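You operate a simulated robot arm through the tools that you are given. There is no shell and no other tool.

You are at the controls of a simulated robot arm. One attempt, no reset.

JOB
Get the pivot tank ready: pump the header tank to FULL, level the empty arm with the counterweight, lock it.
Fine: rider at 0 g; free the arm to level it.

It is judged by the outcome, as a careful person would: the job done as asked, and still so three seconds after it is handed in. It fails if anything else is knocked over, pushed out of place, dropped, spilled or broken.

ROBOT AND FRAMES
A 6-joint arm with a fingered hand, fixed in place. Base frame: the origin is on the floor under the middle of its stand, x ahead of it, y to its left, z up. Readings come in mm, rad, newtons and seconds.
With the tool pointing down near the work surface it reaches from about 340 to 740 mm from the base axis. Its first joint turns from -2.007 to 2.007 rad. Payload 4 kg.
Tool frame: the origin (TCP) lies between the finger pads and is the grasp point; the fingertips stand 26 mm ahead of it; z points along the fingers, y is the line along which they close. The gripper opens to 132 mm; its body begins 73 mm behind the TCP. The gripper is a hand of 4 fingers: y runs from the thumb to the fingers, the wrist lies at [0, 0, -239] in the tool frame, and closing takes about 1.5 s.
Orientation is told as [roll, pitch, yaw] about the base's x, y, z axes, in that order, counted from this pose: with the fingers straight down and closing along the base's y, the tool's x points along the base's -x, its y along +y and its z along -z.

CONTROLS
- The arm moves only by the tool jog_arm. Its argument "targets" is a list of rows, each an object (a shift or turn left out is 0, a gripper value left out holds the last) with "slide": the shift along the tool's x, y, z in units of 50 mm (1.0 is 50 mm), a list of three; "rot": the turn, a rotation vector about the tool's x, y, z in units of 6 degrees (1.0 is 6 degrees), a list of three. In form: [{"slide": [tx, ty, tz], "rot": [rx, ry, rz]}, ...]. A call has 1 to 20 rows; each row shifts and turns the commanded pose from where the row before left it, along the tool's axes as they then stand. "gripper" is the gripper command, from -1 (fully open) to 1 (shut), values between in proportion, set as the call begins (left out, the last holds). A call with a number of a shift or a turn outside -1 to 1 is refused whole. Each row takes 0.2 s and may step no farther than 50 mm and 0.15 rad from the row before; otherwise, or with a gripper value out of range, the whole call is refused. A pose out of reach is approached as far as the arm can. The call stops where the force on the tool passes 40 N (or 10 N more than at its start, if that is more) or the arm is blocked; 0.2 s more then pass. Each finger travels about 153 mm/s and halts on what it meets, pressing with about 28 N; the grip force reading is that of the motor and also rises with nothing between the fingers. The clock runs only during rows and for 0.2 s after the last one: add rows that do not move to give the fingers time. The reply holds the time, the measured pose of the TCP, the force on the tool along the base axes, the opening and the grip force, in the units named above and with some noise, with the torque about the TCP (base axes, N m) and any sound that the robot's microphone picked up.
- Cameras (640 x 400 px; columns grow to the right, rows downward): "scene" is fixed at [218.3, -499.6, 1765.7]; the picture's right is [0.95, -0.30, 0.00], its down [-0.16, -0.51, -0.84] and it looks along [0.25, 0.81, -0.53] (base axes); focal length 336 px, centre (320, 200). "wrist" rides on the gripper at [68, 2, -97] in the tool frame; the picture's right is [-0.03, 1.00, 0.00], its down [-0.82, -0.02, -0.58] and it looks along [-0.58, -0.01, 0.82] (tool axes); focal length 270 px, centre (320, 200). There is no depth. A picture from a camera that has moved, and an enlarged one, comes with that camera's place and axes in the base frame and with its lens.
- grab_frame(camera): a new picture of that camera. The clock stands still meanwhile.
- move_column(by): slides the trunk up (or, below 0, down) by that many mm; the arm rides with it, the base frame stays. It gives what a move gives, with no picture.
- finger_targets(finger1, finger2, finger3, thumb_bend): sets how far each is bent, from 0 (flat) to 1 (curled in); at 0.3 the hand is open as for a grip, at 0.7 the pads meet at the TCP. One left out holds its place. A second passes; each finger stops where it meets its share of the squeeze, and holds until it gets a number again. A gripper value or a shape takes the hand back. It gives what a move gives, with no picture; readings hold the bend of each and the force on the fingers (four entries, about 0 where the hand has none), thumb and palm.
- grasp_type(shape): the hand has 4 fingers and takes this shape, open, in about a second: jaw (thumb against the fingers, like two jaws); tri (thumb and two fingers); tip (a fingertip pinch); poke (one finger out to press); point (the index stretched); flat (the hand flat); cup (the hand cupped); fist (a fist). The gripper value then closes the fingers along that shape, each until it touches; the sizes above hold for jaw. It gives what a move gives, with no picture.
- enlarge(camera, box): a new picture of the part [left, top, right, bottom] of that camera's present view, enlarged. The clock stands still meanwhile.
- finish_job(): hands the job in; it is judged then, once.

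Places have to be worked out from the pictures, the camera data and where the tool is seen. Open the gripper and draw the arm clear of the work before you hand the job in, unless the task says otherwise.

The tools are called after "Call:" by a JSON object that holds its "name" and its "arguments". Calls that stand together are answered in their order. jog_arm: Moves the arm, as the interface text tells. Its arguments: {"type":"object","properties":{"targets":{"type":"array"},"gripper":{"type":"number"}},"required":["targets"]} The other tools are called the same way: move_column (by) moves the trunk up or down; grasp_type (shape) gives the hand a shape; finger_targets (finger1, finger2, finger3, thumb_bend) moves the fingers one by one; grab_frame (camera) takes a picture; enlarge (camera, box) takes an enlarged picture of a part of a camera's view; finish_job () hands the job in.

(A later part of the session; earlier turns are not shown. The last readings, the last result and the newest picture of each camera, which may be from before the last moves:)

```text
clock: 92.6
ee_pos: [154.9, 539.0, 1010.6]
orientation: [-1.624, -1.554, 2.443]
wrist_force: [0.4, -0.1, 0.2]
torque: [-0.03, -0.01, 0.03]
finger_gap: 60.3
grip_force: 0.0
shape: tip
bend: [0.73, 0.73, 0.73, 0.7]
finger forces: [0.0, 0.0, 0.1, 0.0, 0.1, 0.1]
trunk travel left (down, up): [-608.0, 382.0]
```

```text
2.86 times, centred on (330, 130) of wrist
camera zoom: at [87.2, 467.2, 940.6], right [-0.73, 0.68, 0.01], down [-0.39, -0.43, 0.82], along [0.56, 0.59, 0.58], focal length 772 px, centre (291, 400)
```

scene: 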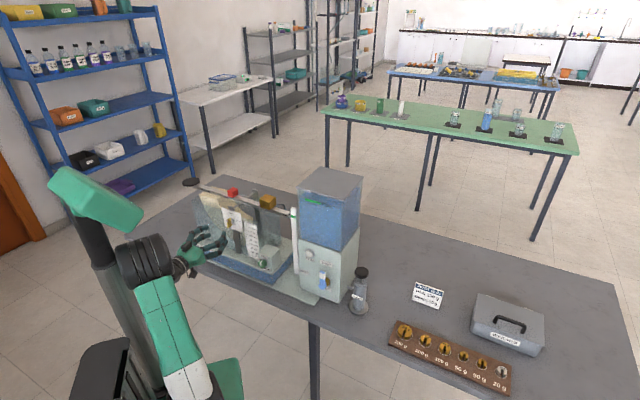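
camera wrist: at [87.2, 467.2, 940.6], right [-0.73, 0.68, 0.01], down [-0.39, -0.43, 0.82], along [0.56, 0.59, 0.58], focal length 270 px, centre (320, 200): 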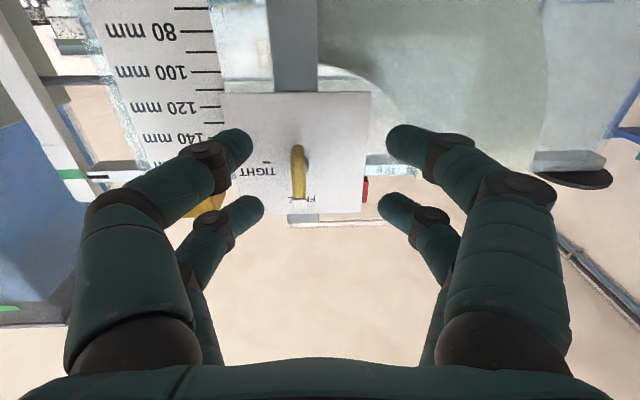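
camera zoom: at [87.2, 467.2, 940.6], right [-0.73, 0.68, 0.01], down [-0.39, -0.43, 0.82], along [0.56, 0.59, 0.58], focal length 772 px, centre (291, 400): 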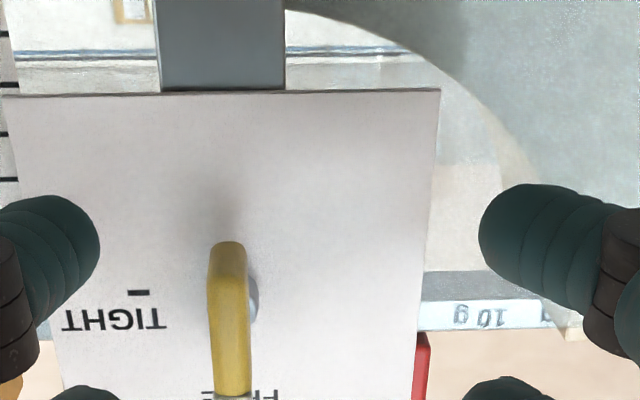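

The earlier pose was still converging; actual offset now is ~12 mm up and ~12 mm right. Correcting laterally (tips still short of the wing) and rechecking.

Call:
{"name": "jog_arm", "arguments": {"targets": [{"slide": [-0.123, -0.125, 0]}, {"slide": [-0.123, -0.125, 0]}, {"slide": [0, 0, 0]}, {"slide": [0, 0, 0]}]}}

Call:
{"name": "enlarge", "arguments": {"camera": "wrist", "box": [240, 60, 400, 200]}}

Call:
{"name": "enlarge", "arguments": {"camera": "scene", "box": [195, 180, 265, 240]}}

```text
clock: 93.6
ee_pos: [164.0, 532.0, 1022.1]
orientation: [-1.623, -1.553, 2.442]
wrist_force: [-0.2, 0.0, -1.1]
torque: [-0.04, -0.01, -0.01]
finger_gap: 60.3
grip_force: 0.0
shape: tip
bend: [0.73, 0.73, 0.73, 0.7]
finger forces: [0.0, 0.1, 0.1, 0.0, 0.0, 0.0]
trunk travel left (down, up): [-608.0, 382.0]
```

```text
2.86 times, centred on (320, 130) of wrist
camera zoom: at [96.2, 459.8, 953.3], right [-0.73, 0.68, 0.01], down [-0.39, -0.43, 0.82], along [0.56, 0.59, 0.58], focal length 772 px, centre (320, 400)
```

zoom: 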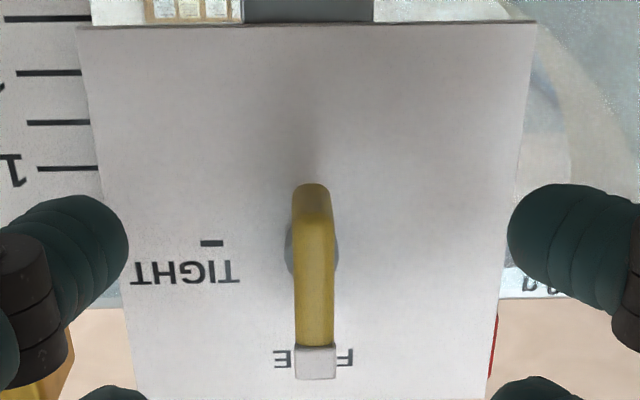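

```text
6.67 times, centred on (230, 210) of scene
camera zoom: at [218.3, -499.6, 1765.7], right [0.95, -0.3, 0.0], down [-0.16, -0.51, -0.84], along [0.25, 0.81, -0.53], focal length 2243 px, centre (920, 133)
```

zoom: 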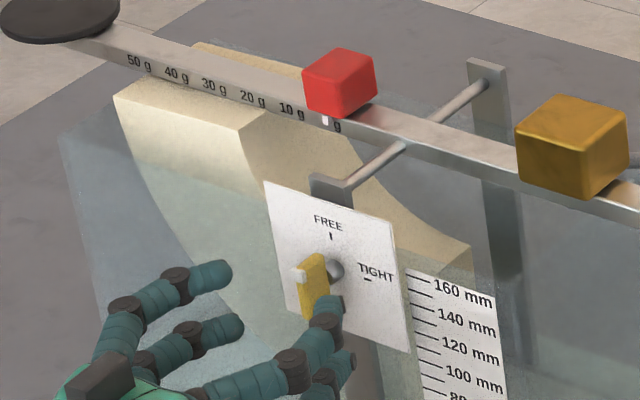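

Now centred within ~3 mm. Small correction and advance 31 mm to straddle the wing.

Call:
{"name": "jog_arm", "arguments": {"targets": [{"slide": [-0.05, -0.02, 0.2]}, {"slide": [0, 0, 0.2]}, {"slide": [0, 0, 0.22]}, {"slide": [0, 0, 0]}]}}

Call:
{"name": "grab_frame", "arguments": {"camera": "wrist"}}

Call:
{"name": "enlarge", "arguments": {"camera": "scene", "box": [195, 180, 265, 240]}}

```text
clock: 94.6
ee_pos: [186.2, 554.4, 1025.2]
orientation: [-1.612, -1.554, 2.429]
wrist_force: [0.6, 0.2, 0.2]
torque: [0.01, -0.03, -0.03]
finger_gap: 60.3
grip_force: 0.1
shape: tip
bend: [0.73, 0.73, 0.73, 0.7]
finger forces: [0.0, 0.0, 0.0, 0.0, 0.0, 0.0]
trunk travel left (down, up): [-608.0, 382.0]
```

```text
taken
camera wrist: at [117.4, 481.7, 955.5], right [-0.73, 0.68, 0.01], down [-0.39, -0.43, 0.82], along [0.56, 0.59, 0.58], focal length 270 px, centre (320, 200)
```

wrist: 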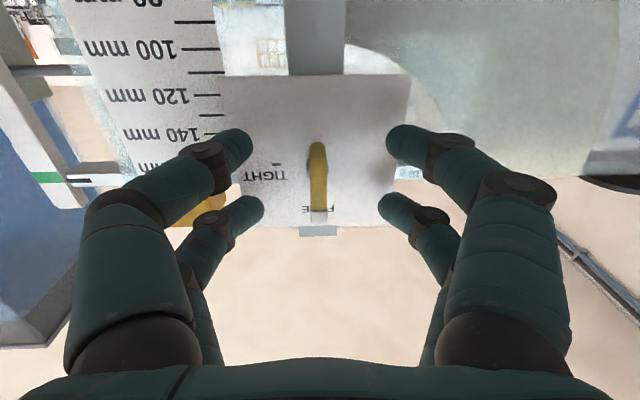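

```text
6.67 times, centred on (230, 210) of scene
camera zoom: at [218.3, -499.6, 1765.7], right [0.95, -0.3, 0.0], down [-0.16, -0.51, -0.84], along [0.25, 0.81, -0.53], focal length 2243 px, centre (920, 133)
```

zoom: 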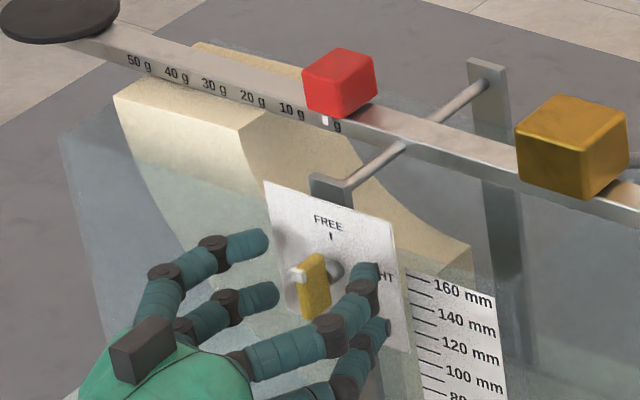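

Pose matches the earlier successful grip. Closing on the wing.

Call:
{"name": "jog_arm", "arguments": {"targets": [{"slide": [0, 0, 0]}, {"slide": [0, 0, 0]}, {"slide": [0, 0, 0]}, {"slide": [0, 0, 0]}, {"slide": [0, 0, 0]}, {"slide": [0, 0, 0]}, {"slide": [0, 0, 0]}], "gripper": 1}}

Call:
{"name": "enlarge", "arguments": {"camera": "scene", "box": [280, 200, 304, 230]}}

Call:
{"name": "grab_frame", "arguments": {"camera": "wrist"}}

```text
clock: 96.2
ee_pos: [185.6, 555.0, 1023.9]
orientation: [-1.55, -1.552, 2.37]
wrist_force: [3.5, 2.5, -3.7]
torque: [-0.07, 0.07, -0.04]
finger_gap: 1.3
grip_force: 27.7
shape: tip
bend: [0.7, 0.7, 0.71, 0.7]
finger forces: [24.9, 24.7, 25.2, 0.0, 22.9, 0.0]
trunk travel left (down, up): [-608.0, 382.0]
```

```text
13.33 times, centred on (292, 215) of scene
camera zoom: at [218.3, -499.6, 1765.7], right [0.95, -0.3, 0.0], down [-0.16, -0.51, -0.84], along [0.25, 0.81, -0.53], focal length 4485 px, centre (693, 0)
```

zoom: 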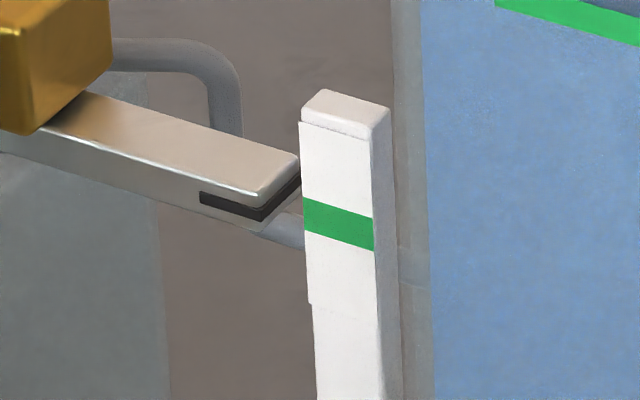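

```text
taken
camera wrist: at [117.8, 481.9, 955.1], right [-0.73, 0.68, 0.01], down [-0.39, -0.43, 0.82], along [0.56, 0.59, 0.58], focal length 270 px, centre (320, 200)
```

wrist: 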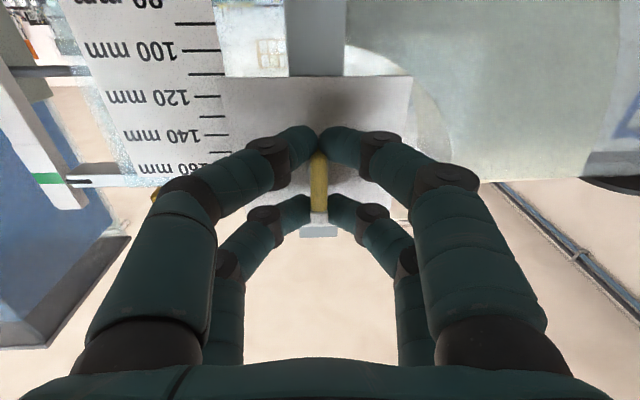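

Wing gripped, beam undisturbed. Turning clockwise 90° back to TIGHT.

Call:
{"name": "jog_arm", "arguments": {"targets": [{"rot": [0, 0, 1]}, {"rot": [0, 0, 1]}, {"rot": [0, 0, 1]}, {"rot": [0, 0, 1]}, {"rot": [0, 0, 1]}, {"rot": [0, 0, 1]}, {"rot": [0, 0, 1]}, {"rot": [0, 0, 1]}, {"rot": [0, 0, 1]}, {"rot": [0, 0, 1]}, {"rot": [0, 0, 1]}, {"rot": [0, 0, 1]}, {"rot": [0, 0, 1]}, {"rot": [0, 0, 1]}, {"rot": [0, 0, 1]}, {"slide": [0, 0, 0]}]}}

Call:
{"name": "grab_frame", "arguments": {"camera": "wrist"}}

Call:
{"name": "enlarge", "arguments": {"camera": "scene", "box": [202, 190, 262, 240]}}

Call:
{"name": "enlarge", "arguments": {"camera": "scene", "box": [280, 200, 304, 230]}}

```text
clock: 99.6
ee_pos: [185.0, 554.0, 1026.0]
orientation: [1.572, -0.017, -0.75]
wrist_force: [-5.5, 14.9, 11.9]
torque: [0.17, -0.22, 0.0]
finger_gap: 1.0
grip_force: 28.4
shape: tip
bend: [0.7, 0.7, 0.71, 0.7]
finger forces: [29.3, 31.1, 24.5, 0.1, 21.9, 0.1]
trunk travel left (down, up): [-608.0, 382.0]
```

```text
taken
camera wrist: at [67.7, 528.6, 1025.5], right [0.0, -0.01, 1.0], down [0.2, -0.98, -0.01], along [0.98, 0.2, 0.0], focal length 270 px, centre (320, 200)
```

wrist: 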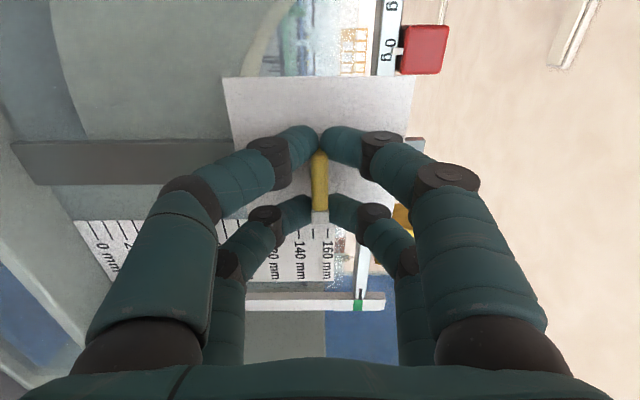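

```text
8.00 times, centred on (232, 215) of scene
camera zoom: at [218.3, -499.6, 1765.7], right [0.95, -0.3, 0.0], down [-0.16, -0.51, -0.84], along [0.25, 0.81, -0.53], focal length 2691 px, centre (1024, 80)
```

zoom: 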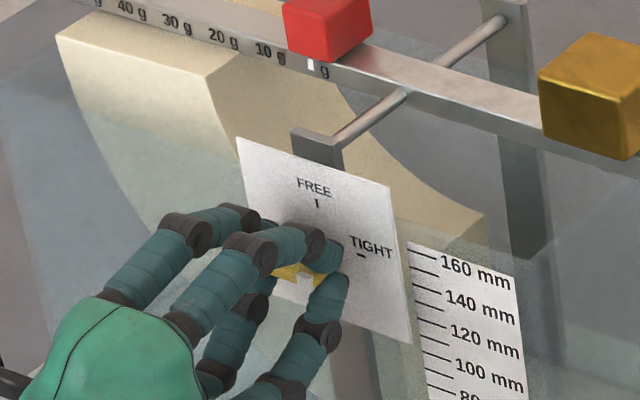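

```text
13.33 times, centred on (292, 215) of scene
camera zoom: at [218.3, -499.6, 1765.7], right [0.95, -0.3, 0.0], down [-0.16, -0.51, -0.84], along [0.25, 0.81, -0.53], focal length 4485 px, centre (693, 0)
```

zoom: 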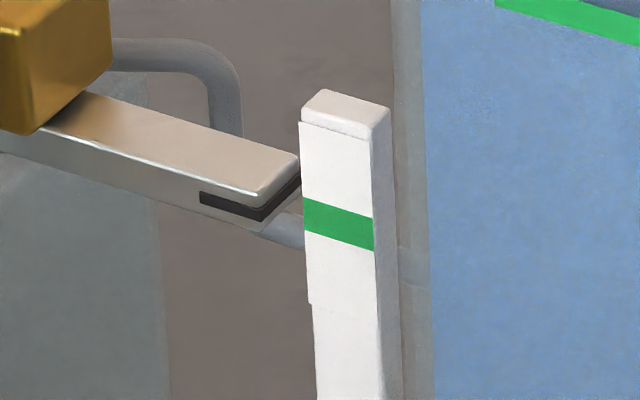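

Wing is back horizontal at TIGHT and the beam index is unchanged. Adding 3° to seat it, then releasing straight back.

Call:
{"name": "jog_arm", "arguments": {"targets": [{"rot": [0, 0, 0.5]}, {"slide": [0, 0, 0]}]}}

Call:
{"name": "jog_arm", "arguments": {"targets": [{"slide": [0, 0, 0]}, {"slide": [0, 0, 0]}, {"slide": [0, 0, 0]}, {"slide": [0, 0, 0]}, {"slide": [0, 0, -0.5]}, {"slide": [0, 0, -0.6]}, {"slide": [0, 0, -0.6]}, {"slide": [0, 0, 0]}], "gripper": 0.09}}

Call:
{"name": "enlarge", "arguments": {"camera": "wrist", "box": [240, 30, 400, 170]}}

Call:
{"name": "enlarge", "arguments": {"camera": "scene", "box": [215, 205, 250, 240]}}

Call:
{"name": "enlarge", "arguments": {"camera": "scene", "box": [280, 200, 304, 230]}}

```text
clock: 100.2
ee_pos: [185.2, 553.3, 1025.6]
orientation: [1.573, 0.031, -0.75]
wrist_force: [-3.8, 18.0, 14.1]
torque: [0.04, -0.39, 0.03]
finger_gap: 1.3
grip_force: 28.0
shape: tip
bend: [0.7, 0.7, 0.71, 0.7]
finger forces: [28.0, 32.9, 22.5, 0.0, 22.1, 0.1]
trunk travel left (down, up): [-608.0, 382.0]
```

```text
clock: 102.0
ee_pos: [131.8, 490.2, 1023.4]
orientation: [1.57, 0.034, -0.763]
wrist_force: [-1.1, -0.2, -0.7]
torque: [-0.03, -0.02, 0.0]
finger_gap: 59.6
grip_force: 0.1
shape: tip
bend: [0.73, 0.73, 0.73, 0.7]
finger forces: [0.0, 0.1, 0.0, 0.1, 0.0, 0.1]
trunk travel left (down, up): [-608.0, 382.0]
```

```text
2.86 times, centred on (320, 100) of wrist
camera zoom: at [13.8, 465.6, 1026.5], right [0.04, -0.04, 1.0], down [0.19, -0.98, -0.05], along [0.98, 0.19, -0.03], focal length 772 px, centre (320, 486)
```

zoom: 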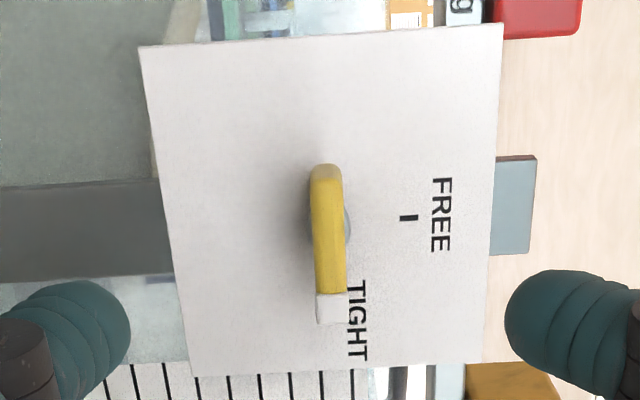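

```text
11.43 times, centred on (232, 222) of scene
camera zoom: at [218.3, -499.6, 1765.7], right [0.95, -0.3, 0.0], down [-0.16, -0.51, -0.84], along [0.25, 0.81, -0.53], focal length 3844 px, centre (1320, -57)
```

zoom: 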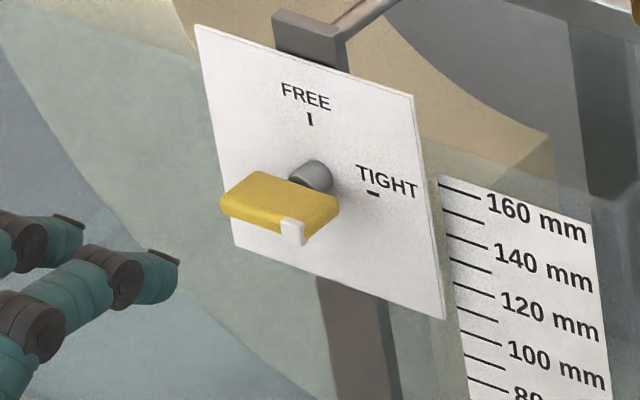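

```text
13.33 times, centred on (292, 215) of scene
camera zoom: at [218.3, -499.6, 1765.7], right [0.95, -0.3, 0.0], down [-0.16, -0.51, -0.84], along [0.25, 0.81, -0.53], focal length 4485 px, centre (693, 0)
```

zoom: 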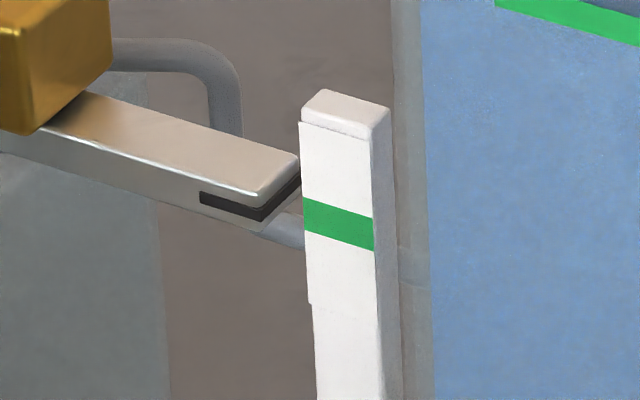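

Lock is TIGHT exactly as originally seated, and the beam stays level. Now the header top-up: rolling the hand back and pitching it to tool-down.

Call:
{"name": "jog_arm", "arguments": {"targets": [{"rot": [0, 0, -1]}, {"rot": [0, 0, -1]}, {"rot": [0, 0, -1]}, {"rot": [0, 0, -1]}, {"rot": [0, 0, -1]}, {"rot": [0, 0, -1]}, {"rot": [0, 0, -1]}, {"rot": [0, 0, -1]}, {"rot": [0, 0, -1]}, {"rot": [0, 0, -1]}, {"rot": [0, 0, -1]}, {"rot": [0, 0, -1]}, {"rot": [0, 0, -1]}, {"rot": [0, 0, -1]}, {"rot": [0, 0, -1]}, {"rot": [0, 0, -0.5]}]}}

Call:
{"name": "jog_arm", "arguments": {"targets": [{"rot": [0, 1, 0]}, {"rot": [0, 1, 0]}, {"rot": [0, 1, 0]}, {"rot": [0, 1, 0]}, {"rot": [0, 1, 0]}, {"rot": [0, 1, 0]}, {"slide": [0, 0, 0]}]}}

Call:
{"name": "grab_frame", "arguments": {"camera": "wrist"}}

```text
clock: 105.4
ee_pos: [131.2, 491.0, 1025.0]
orientation: [-1.558, -1.55, 2.37]
wrist_force: [-0.1, -0.1, 0.1]
torque: [0.02, 0.0, -0.02]
finger_gap: 59.7
grip_force: 0.0
shape: tip
bend: [0.73, 0.73, 0.73, 0.7]
finger forces: [0.0, 0.0, 0.0, 0.0, 0.0, 0.0]
trunk travel left (down, up): [-608.0, 382.0]
```

```text
clock: 107.0
ee_pos: [127.8, 491.2, 1023.9]
orientation: [-0.029, -0.943, 0.843]
wrist_force: [-0.4, -0.5, 0.3]
torque: [0.0, 0.0, -0.01]
finger_gap: 59.6
grip_force: 0.1
shape: tip
bend: [0.73, 0.73, 0.73, 0.7]
finger forces: [0.1, 0.1, 0.0, 0.1, 0.0, 0.0]
trunk travel left (down, up): [-608.0, 382.0]
```

```text
taken
camera wrist: at [44.2, 404.3, 1026.0], right [-0.72, 0.69, 0.0], down [0.01, 0.01, 1.0], along [0.69, 0.72, -0.01], focal length 270 px, centre (320, 200)
```

wrist: 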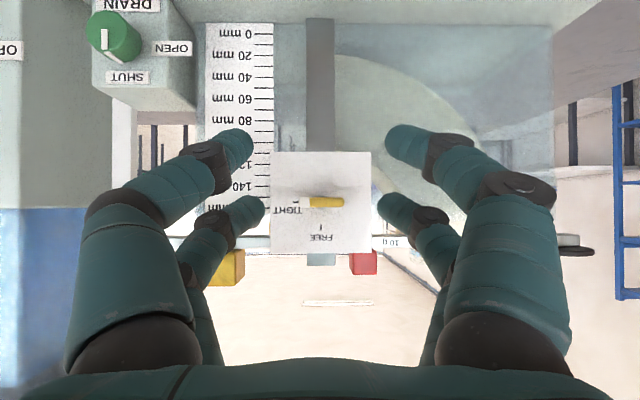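

On the way, I'll slide right and raise the trunk to re-read the FULL mark from level height.

Call:
{"name": "jog_arm", "arguments": {"targets": [{"slide": [0, -0.96, 0]}, {"slide": [0, -0.96, 0]}, {"slide": [0, -0.96, 0]}, {"slide": [0, -0.96, 0]}, {"slide": [0, -0.96, 0]}, {"slide": [0, -0.96, 0]}, {"slide": [0, -0.96, 0]}, {"slide": [0, 0, 0]}]}}

Call:
{"name": "move_column", "arguments": {"by": 170}}

Call:
{"name": "grab_frame", "arguments": {"camera": "wrist"}}

```text
clock: 108.8
ee_pos: [364.5, 265.9, 1029.7]
orientation: [-0.039, -0.93, 0.845]
wrist_force: [0.1, 0.3, -0.4]
torque: [-0.05, 0.03, -0.07]
finger_gap: 59.8
grip_force: 0.1
shape: tip
bend: [0.73, 0.73, 0.73, 0.7]
finger forces: [0.0, 0.0, 0.0, 0.0, 0.1, 0.0]
out of reach, approached as far as the arm can: row 7
trunk travel left (down, up): [-608.0, 382.0]
```

```text
clock: 110.7
ee_pos: [363.9, 267.3, 1199.1]
orientation: [-0.031, -0.93, 0.843]
wrist_force: [0.1, 0.0, 0.4]
torque: [-0.01, 0.01, 0.02]
finger_gap: 59.8
grip_force: 0.1
shape: tip
bend: [0.73, 0.73, 0.73, 0.7]
finger forces: [0.0, 0.0, 0.0, 0.1, 0.0, 0.1]
trunk travel left (down, up): [-778.0, 212.0]
```

```text
taken
camera wrist: at [280.1, 181.2, 1202.0], right [-0.72, 0.7, 0.0], down [0.02, 0.01, 1.0], along [0.7, 0.72, -0.02], focal length 270 px, centre (320, 200)
```

wrist: 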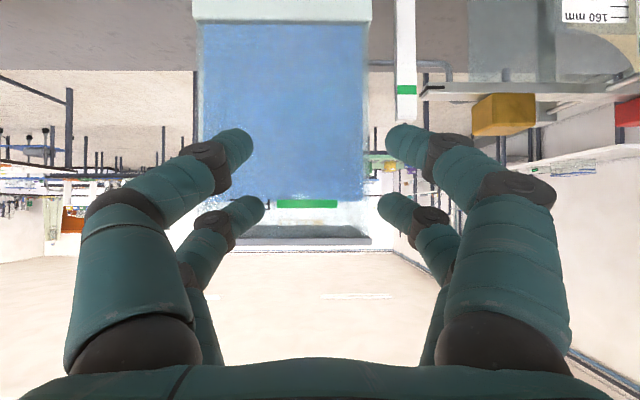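

Call:
{"name": "enlarge", "arguments": {"camera": "wrist", "box": [250, 180, 370, 230]}}

Call:
{"name": "enlarge", "arguments": {"camera": "wrist", "box": [315, 192, 367, 214]}}

```text
5.33 times, centred on (310, 205) of wrist
camera zoom: at [280.1, 181.2, 1202.0], right [-0.72, 0.7, 0.0], down [0.02, 0.01, 1.0], along [0.7, 0.72, -0.02], focal length 1442 px, centre (373, 173)
```

zoom: 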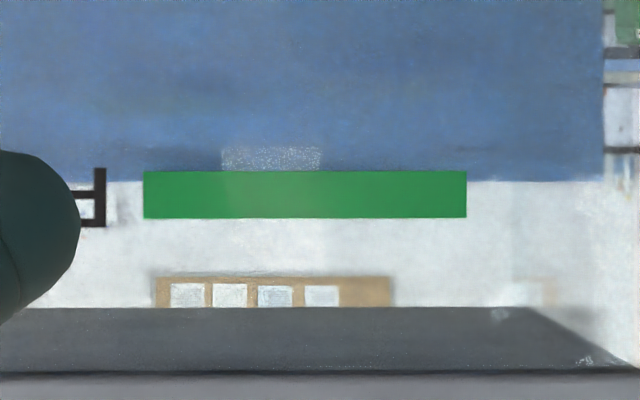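

```text
12.31 times, centred on (341, 203) of wrist
camera zoom: at [280.1, 181.2, 1202.0], right [-0.72, 0.7, 0.0], down [0.02, 0.01, 1.0], along [0.7, 0.72, -0.02], focal length 3327 px, centre (62, 163)
```

zoom: 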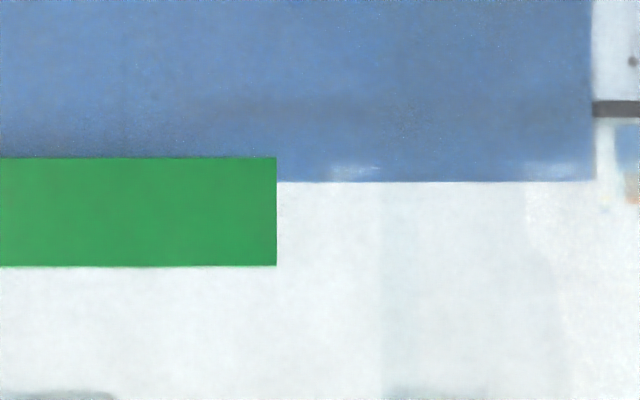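

The level is unchanged (no leak), 2.6 mm below the mark's centre — about 0.64 of a stroke. Returning to the pump: tool-down, trunk up, then around the front of the header.

Call:
{"name": "jog_arm", "arguments": {"targets": [{"rot": [0, 1, 0]}, {"rot": [0, 1, 0]}, {"rot": [0, 1, 0]}, {"rot": [0, 1, 0]}, {"rot": [0, 1, 0]}, {"rot": [0, 1, 0]}, {"rot": [0, 1, 0]}, {"rot": [0, 1, 0]}, {"rot": [0, 0.88, 0]}, {"slide": [0, 0, 0]}], "gripper": 1}}

Call:
{"name": "move_column", "arguments": {"by": 147}}

Call:
{"name": "grab_frame", "arguments": {"camera": "scene"}}

```text
clock: 112.9
ee_pos: [363.7, 268.2, 1199.5]
orientation: [-0.018, -0.002, 0.818]
wrist_force: [-0.5, 0.2, 0.6]
torque: [0.03, -0.01, -0.01]
finger_gap: 0.0
grip_force: 28.3
shape: tip
bend: [0.63, 0.64, 0.64, 0.7]
finger forces: [0.0, 0.0, 0.0, 0.0, 0.1, 0.0]
trunk travel left (down, up): [-778.0, 212.0]
```

```text
clock: 114.6
ee_pos: [365.0, 267.0, 1346.2]
orientation: [-0.021, -0.002, 0.817]
wrist_force: [-0.1, -0.6, -0.3]
torque: [0.0, 0.0, -0.01]
finger_gap: 0.0
grip_force: 27.5
shape: tip
bend: [0.63, 0.64, 0.64, 0.7]
finger forces: [0.0, 0.1, 0.0, 0.1, 0.1, 0.0]
trunk travel left (down, up): [-925.0, 65.0]
```

```text
taken
```

scene: 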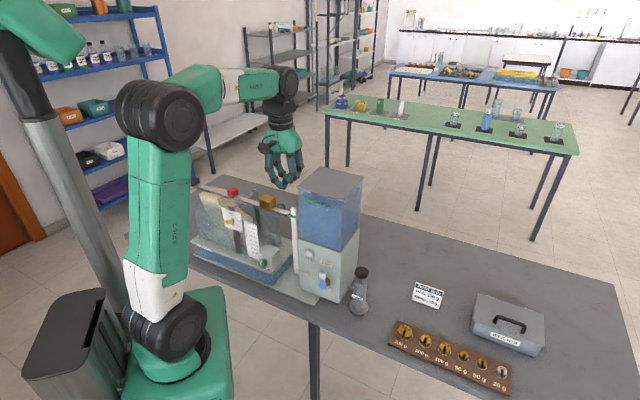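

Tool-down, trunk back at the original height. Moving out around the front of the header to the pump side.

Call:
{"name": "jog_arm", "arguments": {"targets": [{"slide": [0.31, -0.503, 0.68]}, {"slide": [0.31, -0.503, 0.68]}, {"slide": [0.31, -0.503, 0.68]}, {"slide": [0.31, -0.503, 0.68]}, {"slide": [0, -0.8, 0]}, {"slide": [0, -0.8, 0]}, {"slide": [0, -0.8, 0]}, {"slide": [0, -0.8, 0]}, {"slide": [-0.803, 0, 0.24]}, {"slide": [-0.803, 0, 0.24]}, {"slide": [-0.803, 0, 0.24]}, {"slide": [-0.803, 0, 0.24]}, {"slide": [-0.803, 0, 0.24]}, {"slide": [0, 0, 0]}]}}

Call:
{"name": "grab_frame", "arguments": {"camera": "wrist"}}

Call:
{"name": "grab_frame", "arguments": {"camera": "scene"}}

```text
clock: 117.6
ee_pos: [651.8, 189.5, 1156.3]
orientation: [-0.018, -0.004, 0.817]
wrist_force: [0.4, -1.0, 0.2]
torque: [0.02, -0.01, 0.02]
finger_gap: 0.0
grip_force: 27.2
shape: tip
bend: [0.63, 0.64, 0.64, 0.7]
finger forces: [0.1, 0.1, 0.1, 0.0, 0.0, 0.0]
trunk travel left (down, up): [-925.0, 65.0]
```

```text
taken
camera wrist: at [599.5, 139.8, 1252.3], right [-0.71, 0.7, -0.02], down [0.56, 0.59, 0.58], along [0.42, 0.4, -0.81], focal length 270 px, centre (320, 200)
```

wrist: 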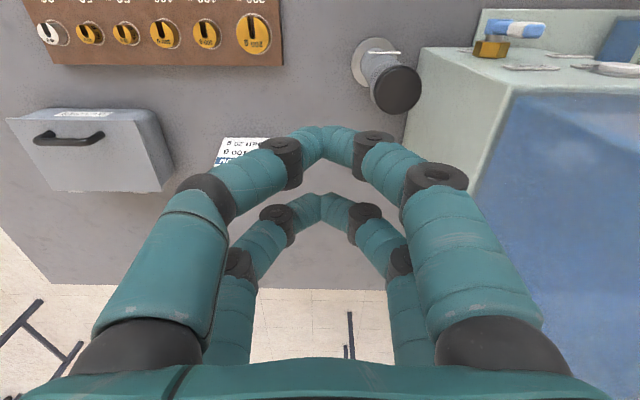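

```text
taken
```

scene: 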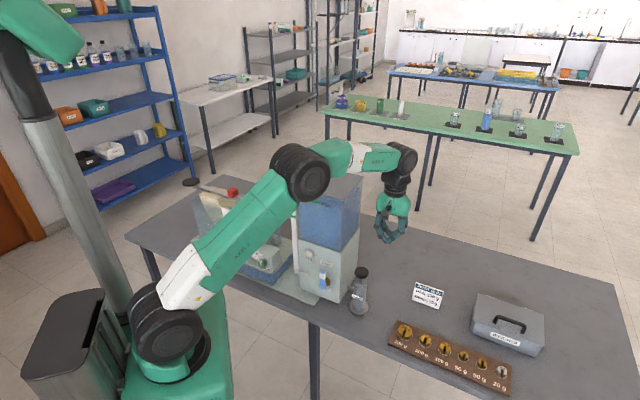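

Same approach as before: tilt 30° and move to just above the knob.

Call:
{"name": "jog_arm", "arguments": {"targets": [{"rot": [-1.03, 0, 0]}, {"rot": [-1, 0, 0]}, {"rot": [-1, 0, 0]}, {"rot": [-1, 0, 0]}, {"rot": [-1, 0, 0]}, {"slide": [0, 0, 0]}]}}

Call:
{"name": "grab_frame", "arguments": {"camera": "wrist"}}

```text
refused: -1.03 is not a number from -1 to 1
```

```text
taken
camera wrist: at [599.5, 139.8, 1252.3], right [-0.71, 0.7, -0.02], down [0.56, 0.59, 0.58], along [0.42, 0.4, -0.81], focal length 270 px, centre (320, 200)
```

wrist: 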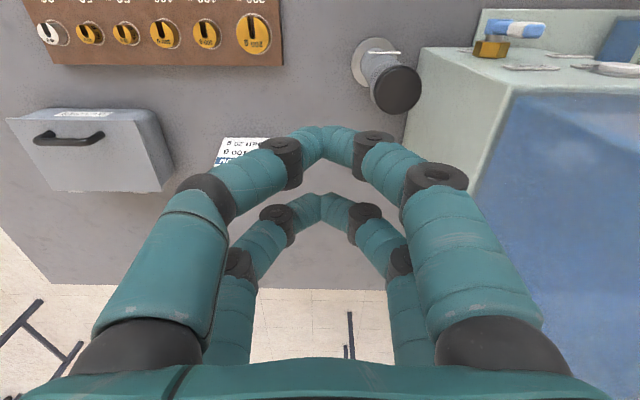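

The call was refused (value over 1); repeating with legal values.

Call:
{"name": "jog_arm", "arguments": {"targets": [{"rot": [-1, 0, 0]}, {"rot": [-1, 0, 0]}, {"rot": [-1, 0, 0]}, {"rot": [-1, 0, 0]}, {"rot": [-1, 0, 0]}, {"rot": [-0.15, 0, 0]}, {"slide": [0.02, -0.088, 0.787]}, {"slide": [0.02, -0.088, 0.787]}, {"slide": [0.02, -0.088, 0.787]}, {"slide": [0.02, -0.088, 0.787]}, {"slide": [0, 0, 0]}, {"slide": [0, 0, 0]}]}}

Call:
{"name": "grab_frame", "arguments": {"camera": "wrist"}}

Call:
{"name": "enlarge", "arguments": {"camera": "scene", "box": [280, 160, 440, 320]}}

```text
clock: 120.2
ee_pos: [597.5, 229.1, 1009.5]
orientation: [0.519, -0.002, 0.818]
wrist_force: [0.3, 0.1, -0.8]
torque: [0.03, -0.02, -0.05]
finger_gap: 0.0
grip_force: 28.4
shape: tip
bend: [0.63, 0.64, 0.64, 0.7]
finger forces: [0.0, 0.1, 0.1, 0.0, 0.1, 0.1]
out of reach, approached as far as the arm can: row 5
trunk travel left (down, up): [-925.0, 65.0]
```

```text
taken
camera wrist: at [582.7, 146.4, 1094.0], right [-0.62, 0.61, 0.5], down [0.78, 0.39, 0.49], along [0.11, 0.69, -0.71], focal length 270 px, centre (320, 200)
```

wrist: 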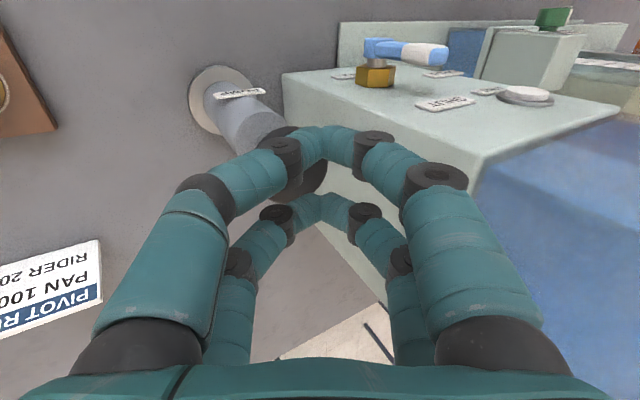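

```text
2.50 times, centred on (360, 240) of scene
camera zoom: at [218.3, -499.6, 1765.7], right [0.95, -0.3, 0.0], down [-0.16, -0.51, -0.84], along [0.25, 0.81, -0.53], focal length 841 px, centre (220, 100)
```

zoom: 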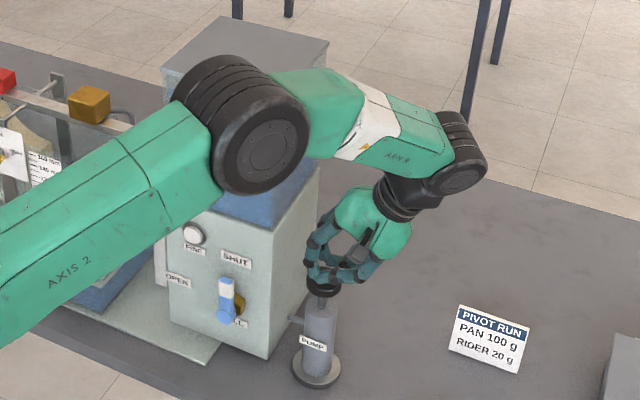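

About 5 mm off the knob centre; correcting, then pressing a partial stroke (~20 mm of the 32 mm travel).

Call:
{"name": "jog_arm", "arguments": {"targets": [{"slide": [-0.09, -0.046, -0.026]}, {"slide": [0, -0.05, 0.0866]}, {"slide": [0, -0.05, 0.0866]}, {"slide": [0, -0.05, 0.0866]}, {"slide": [0, -0.05, 0.0866]}, {"slide": [0, -0.05, 0.0866]}, {"slide": [0, 0, 0]}]}}

Call:
{"name": "jog_arm", "arguments": {"targets": [{"slide": [0, -0.05, 0.0866]}, {"slide": [0, -0.05, 0.0866]}, {"slide": [0, -0.05, 0.0866]}, {"slide": [0, -0.05, 0.0866]}, {"slide": [0, 0, 0]}]}}

Call:
{"name": "enlarge", "arguments": {"camera": "scene", "box": [295, 185, 345, 216]}}

```text
clock: 121.8
ee_pos: [602.4, 229.6, 985.1]
orientation: [0.52, -0.004, 0.818]
wrist_force: [-1.1, 0.5, 4.1]
torque: [0.06, 0.03, -0.03]
finger_gap: 0.3
grip_force: 28.0
shape: tip
bend: [0.63, 0.64, 0.64, 0.7]
finger forces: [0.0, 0.1, 0.1, 0.0, 0.0, 0.1]
trunk travel left (down, up): [-925.0, 65.0]
```

```text
clock: 123.0
ee_pos: [601.9, 229.6, 963.8]
orientation: [0.518, -0.004, 0.818]
wrist_force: [-0.3, 0.7, 7.7]
torque: [0.07, 0.11, -0.03]
finger_gap: 0.1
grip_force: 27.4
shape: tip
bend: [0.63, 0.64, 0.64, 0.7]
finger forces: [0.0, 0.1, 0.0, 0.0, 0.0, 0.0]
trunk travel left (down, up): [-925.0, 65.0]
```

```text
12.80 times, centred on (320, 200) of scene
camera zoom: at [218.3, -499.6, 1765.7], right [0.95, -0.3, 0.0], down [-0.16, -0.51, -0.84], along [0.25, 0.81, -0.53], focal length 4306 px, centre (320, 194)
```

zoom: 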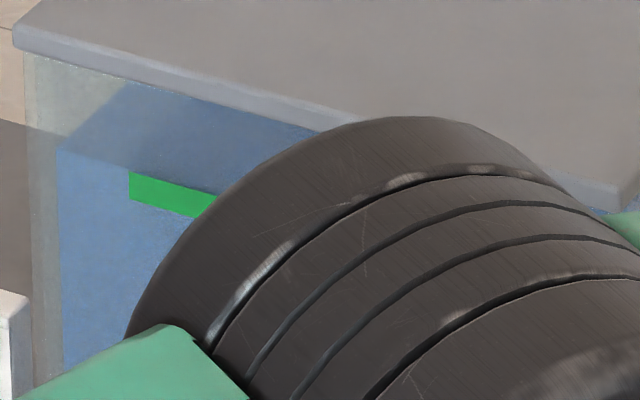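

The partial stroke raised the level by roughly 2.5 mm as hoped. Releasing and retreating, then verifying.

Call:
{"name": "jog_arm", "arguments": {"targets": [{"slide": [0, 0.1, -0.1732]}, {"slide": [0, 0.1, -0.1732]}, {"slide": [0, 0.1, -0.1732]}, {"slide": [0, 0.1, -0.1732]}, {"slide": [0, 0.1, -0.1732]}, {"slide": [0, 0, -0.6]}, {"slide": [0, 0, -0.6]}, {"slide": [0, 0, -0.6]}, {"slide": [0, 0, -0.6]}, {"rot": [1, 0, 0]}, {"rot": [1, 0, 0]}, {"rot": [1, 0, 0]}, {"rot": [1, 0, 0]}, {"rot": [1, 0, 0]}]}}

Call:
{"name": "grab_frame", "arguments": {"camera": "wrist"}}

Call:
{"name": "enlarge", "arguments": {"camera": "scene", "box": [340, 262, 380, 322]}}

```text
clock: 126.0
ee_pos: [645.5, 188.1, 1117.7]
orientation: [-0.005, -0.003, 0.818]
wrist_force: [-0.5, 0.2, -0.7]
torque: [-0.02, -0.01, 0.01]
finger_gap: 0.0
grip_force: 28.1
shape: tip
bend: [0.63, 0.64, 0.64, 0.7]
finger forces: [0.0, 0.1, 0.0, 0.0, 0.0, 0.0]
trunk travel left (down, up): [-925.0, 65.0]
```

```text
taken
camera wrist: at [594.9, 137.9, 1214.4], right [-0.71, 0.7, -0.01], down [0.57, 0.58, 0.58], along [0.41, 0.41, -0.81], focal length 270 px, centre (320, 200)
```

wrist: 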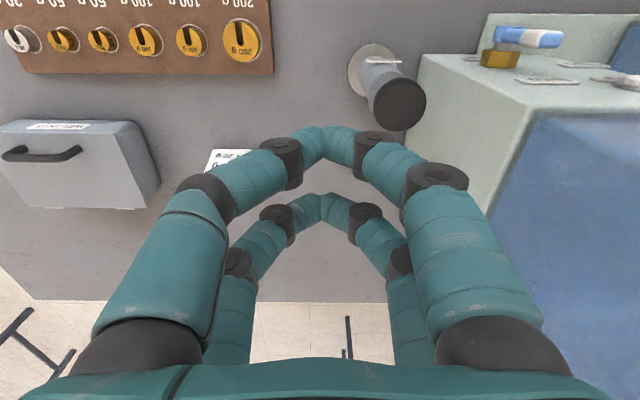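

```text
6.67 times, centred on (360, 292) of scene
camera zoom: at [218.3, -499.6, 1765.7], right [0.95, -0.3, 0.0], down [-0.16, -0.51, -0.84], along [0.25, 0.81, -0.53], focal length 2243 px, centre (53, -413)
```

zoom: 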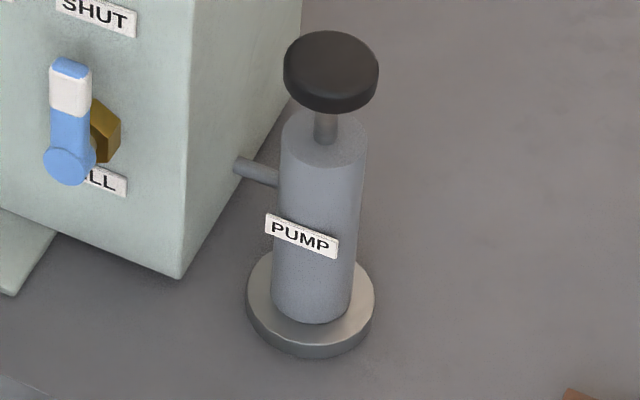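

Pump is back in its original state. Pulling back in front of the header and pitching for a level view of FULL.

Call:
{"name": "jog_arm", "arguments": {"targets": [{"slide": [0.8, 0, -0.3]}, {"slide": [0.8, 0, -0.3]}, {"slide": [0.8, 0, -0.3]}, {"slide": [0.8, 0, -0.3]}, {"slide": [0.8, 0, -0.4]}, {"slide": [0, 0.8, 0]}, {"slide": [0, 0.8, 0]}, {"slide": [0, 0.8, 0]}, {"slide": [0, 0.8, 0]}, {"slide": [-0.5, 0.5, -0.7]}, {"slide": [-0.5, 0.5, -0.7]}, {"slide": [-0.5, 0.5, -0.7]}, {"slide": [0, 0, 0]}], "gripper": -1}}

Call:
{"name": "enlarge", "arguments": {"camera": "scene", "box": [295, 185, 345, 216]}}

Call:
{"name": "grab_frame", "arguments": {"camera": "scene"}}

```text
clock: 128.8
ee_pos: [387.4, 255.7, 1303.3]
orientation: [-0.002, -0.003, 0.817]
wrist_force: [-0.2, -0.7, -0.5]
torque: [0.02, 0.01, -0.02]
finger_gap: 131.9
grip_force: 0.0
shape: tip
bend: [0.3, 0.3, 0.3, 0.3]
finger forces: [0.1, 0.0, 0.0, 0.1, 0.1, 0.1]
trunk travel left (down, up): [-925.0, 65.0]
```

```text
12.80 times, centred on (320, 200) of scene
camera zoom: at [218.3, -499.6, 1765.7], right [0.95, -0.3, 0.0], down [-0.16, -0.51, -0.84], along [0.25, 0.81, -0.53], focal length 4306 px, centre (320, 194)
```

zoom: 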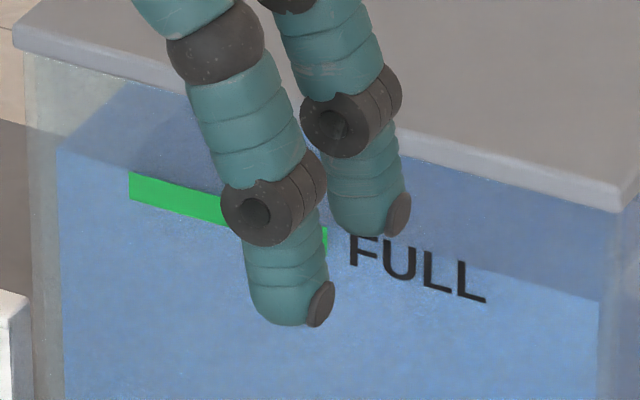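

```text
taken
```

scene: 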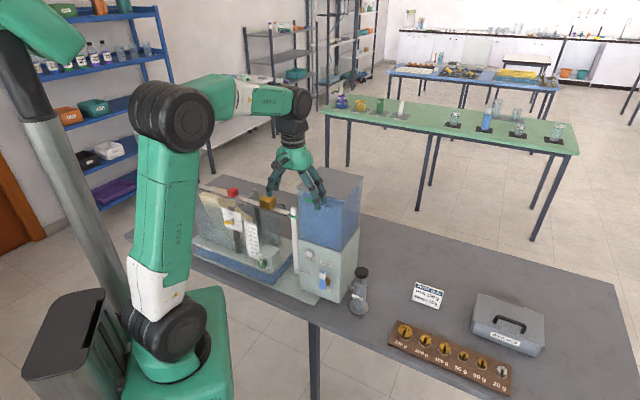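

Level now looks higher in the scene view. Pitching and lowering the trunk for the horizontal check.

Call:
{"name": "jog_arm", "arguments": {"targets": [{"rot": [0, -1, 0]}, {"rot": [0, -1, 0]}, {"rot": [0, -1, 0]}, {"rot": [0, -1, 0]}, {"rot": [0, -1, 0]}, {"rot": [0, -1, 0]}, {"rot": [0, -1, 0]}, {"rot": [0, -1, 0]}, {"rot": [0, -1, 0]}, {"rot": [0, -0.17, 0]}, {"slide": [0, 0, 0]}]}}

Call:
{"name": "move_column", "arguments": {"by": -103}}

Call:
{"name": "grab_frame", "arguments": {"camera": "wrist"}}

```text
clock: 131.2
ee_pos: [379.5, 264.2, 1337.8]
orientation: [-0.006, -0.956, 0.82]
wrist_force: [0.1, -0.2, -0.3]
torque: [-0.03, 0.01, -0.02]
finger_gap: 132.0
grip_force: 0.0
shape: tip
bend: [0.3, 0.3, 0.3, 0.3]
finger forces: [0.0, 0.0, 0.1, 0.0, 0.0, 0.1]
out of reach, approached as far as the arm can: row 9, 10
trunk travel left (down, up): [-925.0, 65.0]
```

```text
clock: 132.6
ee_pos: [380.4, 263.7, 1234.5]
orientation: [-0.005, -0.957, 0.82]
wrist_force: [0.6, -0.1, 1.1]
torque: [-0.01, 0.02, 0.01]
finger_gap: 132.0
grip_force: 0.0
shape: tip
bend: [0.3, 0.3, 0.3, 0.3]
finger forces: [0.1, 0.1, 0.1, 0.0, 0.0, 0.1]
trunk travel left (down, up): [-822.0, 168.0]
```

```text
taken
camera wrist: at [295.8, 177.1, 1233.6], right [-0.72, 0.7, 0.02], down [0.01, -0.01, 1.0], along [0.7, 0.72, 0.0], focal length 270 px, centre (320, 200)
```

wrist: 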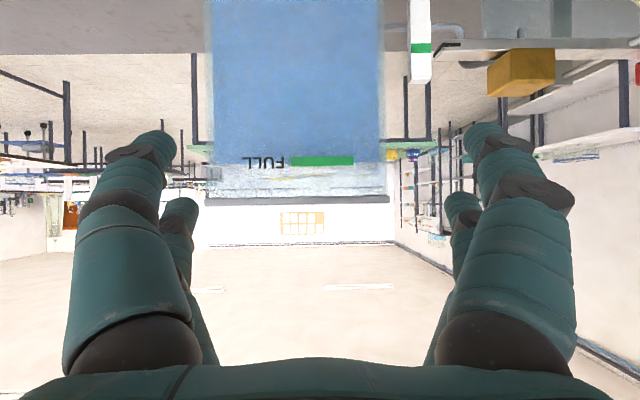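

Need the camera ~33 mm lower to be level with the mark.

Call:
{"name": "move_column", "arguments": {"by": -34}}

Call:
{"name": "enlarge", "arguments": {"camera": "wrist", "box": [230, 175, 400, 225]}}

Call:
{"name": "enlarge", "arguments": {"camera": "wrist", "box": [330, 185, 390, 210]}}

```text
clock: 133.3
ee_pos: [379.3, 263.4, 1200.6]
orientation: [-0.004, -0.957, 0.82]
wrist_force: [-0.2, 0.0, 0.3]
torque: [0.0, 0.02, 0.02]
finger_gap: 132.1
grip_force: 0.0
shape: tip
bend: [0.3, 0.3, 0.3, 0.3]
finger forces: [0.0, 0.1, 0.1, 0.0, 0.0, 0.0]
trunk travel left (down, up): [-788.0, 202.0]
```

```text
3.76 times, centred on (315, 200) of wrist
camera zoom: at [295.8, 177.1, 1199.5], right [-0.72, 0.7, 0.02], down [0.01, -0.01, 1.0], along [0.7, 0.72, 0.0], focal length 1018 px, centre (339, 200)
```

zoom: 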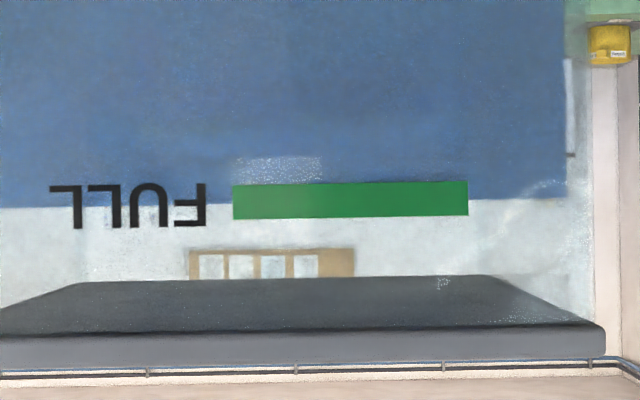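

```text
10.67 times, centred on (360, 198) of wrist
camera zoom: at [295.8, 177.1, 1199.5], right [-0.72, 0.7, 0.02], down [0.01, -0.01, 1.0], along [0.7, 0.72, 0.0], focal length 2883 px, centre (-107, 227)
```

zoom: 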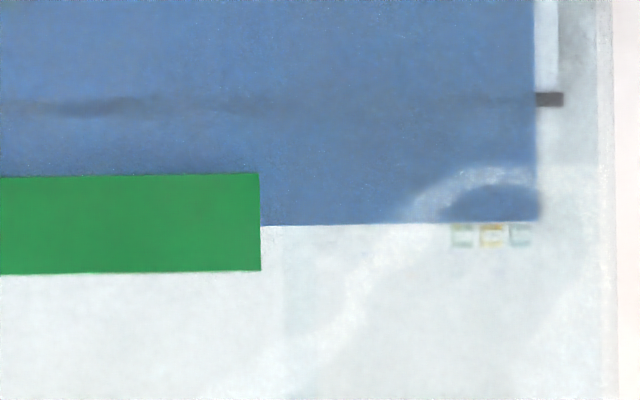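

The water line is now at ~55% of the FULL band height — essentially centred. Last check of beam, rider and lock from the scene camera, then raising the arm clear.

Call:
{"name": "move_column", "arguments": {"by": 137}}

Call:
{"name": "jog_arm", "arguments": {"targets": [{"rot": [0, 1, 0]}, {"rot": [0, 1, 0]}, {"rot": [0, 1, 0]}, {"rot": [0, 1, 0]}, {"rot": [0, 1, 0]}, {"rot": [0, 1, 0]}, {"rot": [0, 1, 0]}, {"rot": [0, 1, 0]}, {"rot": [0, 1, 0]}, {"slide": [0.5, -0.5, 0]}, {"slide": [0.5, -0.5, 0]}, {"slide": [0.3, -0.7, 0]}, {"slide": [0.2, -0.7, 0]}, {"slide": [0, 0, 0]}], "gripper": -1}}

Call:
{"name": "grab_frame", "arguments": {"camera": "scene"}}

Call:
{"name": "enlarge", "arguments": {"camera": "scene", "box": [190, 165, 310, 245]}}

Call:
{"name": "enlarge", "arguments": {"camera": "scene", "box": [280, 200, 304, 230]}}

Call:
{"name": "enlarge", "arguments": {"camera": "scene", "box": [285, 165, 385, 320]}}

```text
clock: 135.0
ee_pos: [380.5, 262.0, 1336.6]
orientation: [-0.004, -0.956, 0.821]
wrist_force: [0.1, 0.7, 0.7]
torque: [0.0, 0.02, 0.0]
finger_gap: 131.8
grip_force: 0.0
shape: tip
bend: [0.3, 0.3, 0.3, 0.3]
finger forces: [0.1, 0.0, 0.1, 0.0, 0.1, 0.0]
trunk travel left (down, up): [-925.0, 65.0]
```

```text
clock: 138.0
ee_pos: [416.5, 125.7, 1335.9]
orientation: [-0.002, -0.014, 0.815]
wrist_force: [-0.4, -0.7, 0.5]
torque: [-0.01, -0.03, -0.01]
finger_gap: 131.8
grip_force: 0.0
shape: tip
bend: [0.3, 0.3, 0.3, 0.3]
finger forces: [0.0, 0.1, 0.1, 0.1, 0.0, 0.0]
trunk travel left (down, up): [-925.0, 65.0]
```

```text
taken
```

scene: 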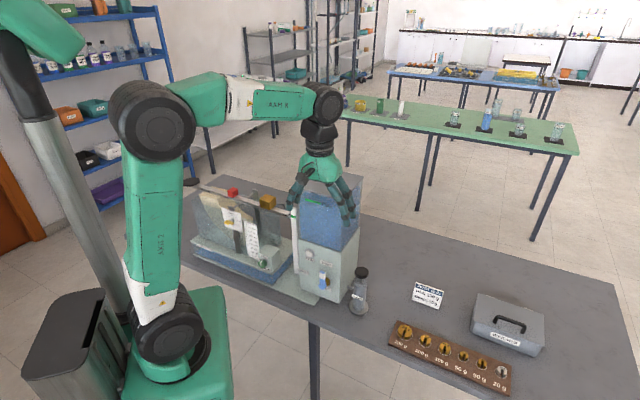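

```text
5.00 times, centred on (250, 205) of scene
camera zoom: at [218.3, -499.6, 1765.7], right [0.95, -0.3, 0.0], down [-0.16, -0.51, -0.84], along [0.25, 0.81, -0.53], focal length 1682 px, centre (670, 175)
```

zoom: 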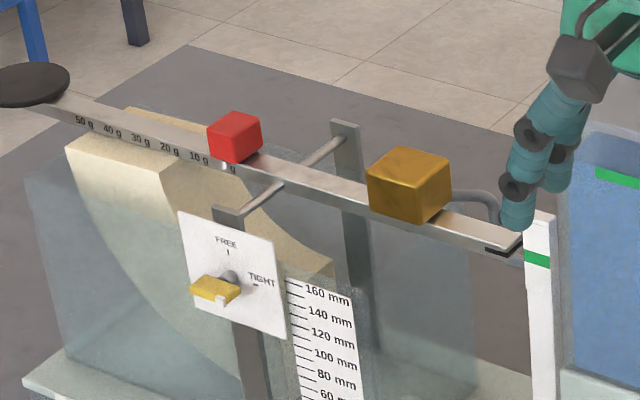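

```text
13.33 times, centred on (292, 215) of scene
camera zoom: at [218.3, -499.6, 1765.7], right [0.95, -0.3, 0.0], down [-0.16, -0.51, -0.84], along [0.25, 0.81, -0.53], focal length 4485 px, centre (693, 0)
```

zoom: 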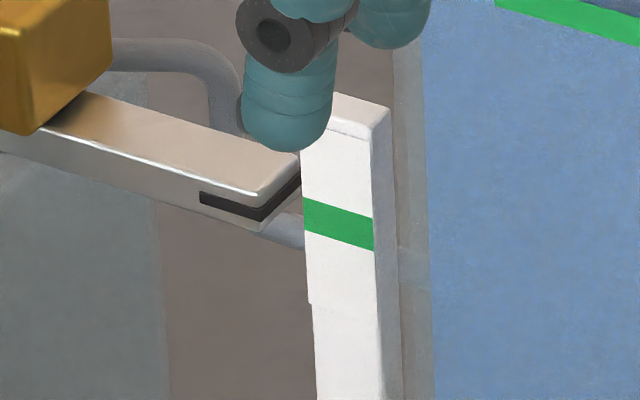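

```text
2.58 times, centred on (335, 242) of scene
camera zoom: at [218.3, -499.6, 1765.7], right [0.95, -0.3, 0.0], down [-0.16, -0.51, -0.84], along [0.25, 0.81, -0.53], focal length 868 px, centre (281, 90)
```

zoom: 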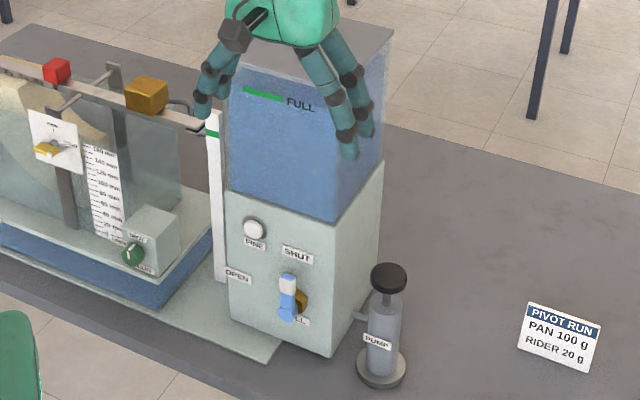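

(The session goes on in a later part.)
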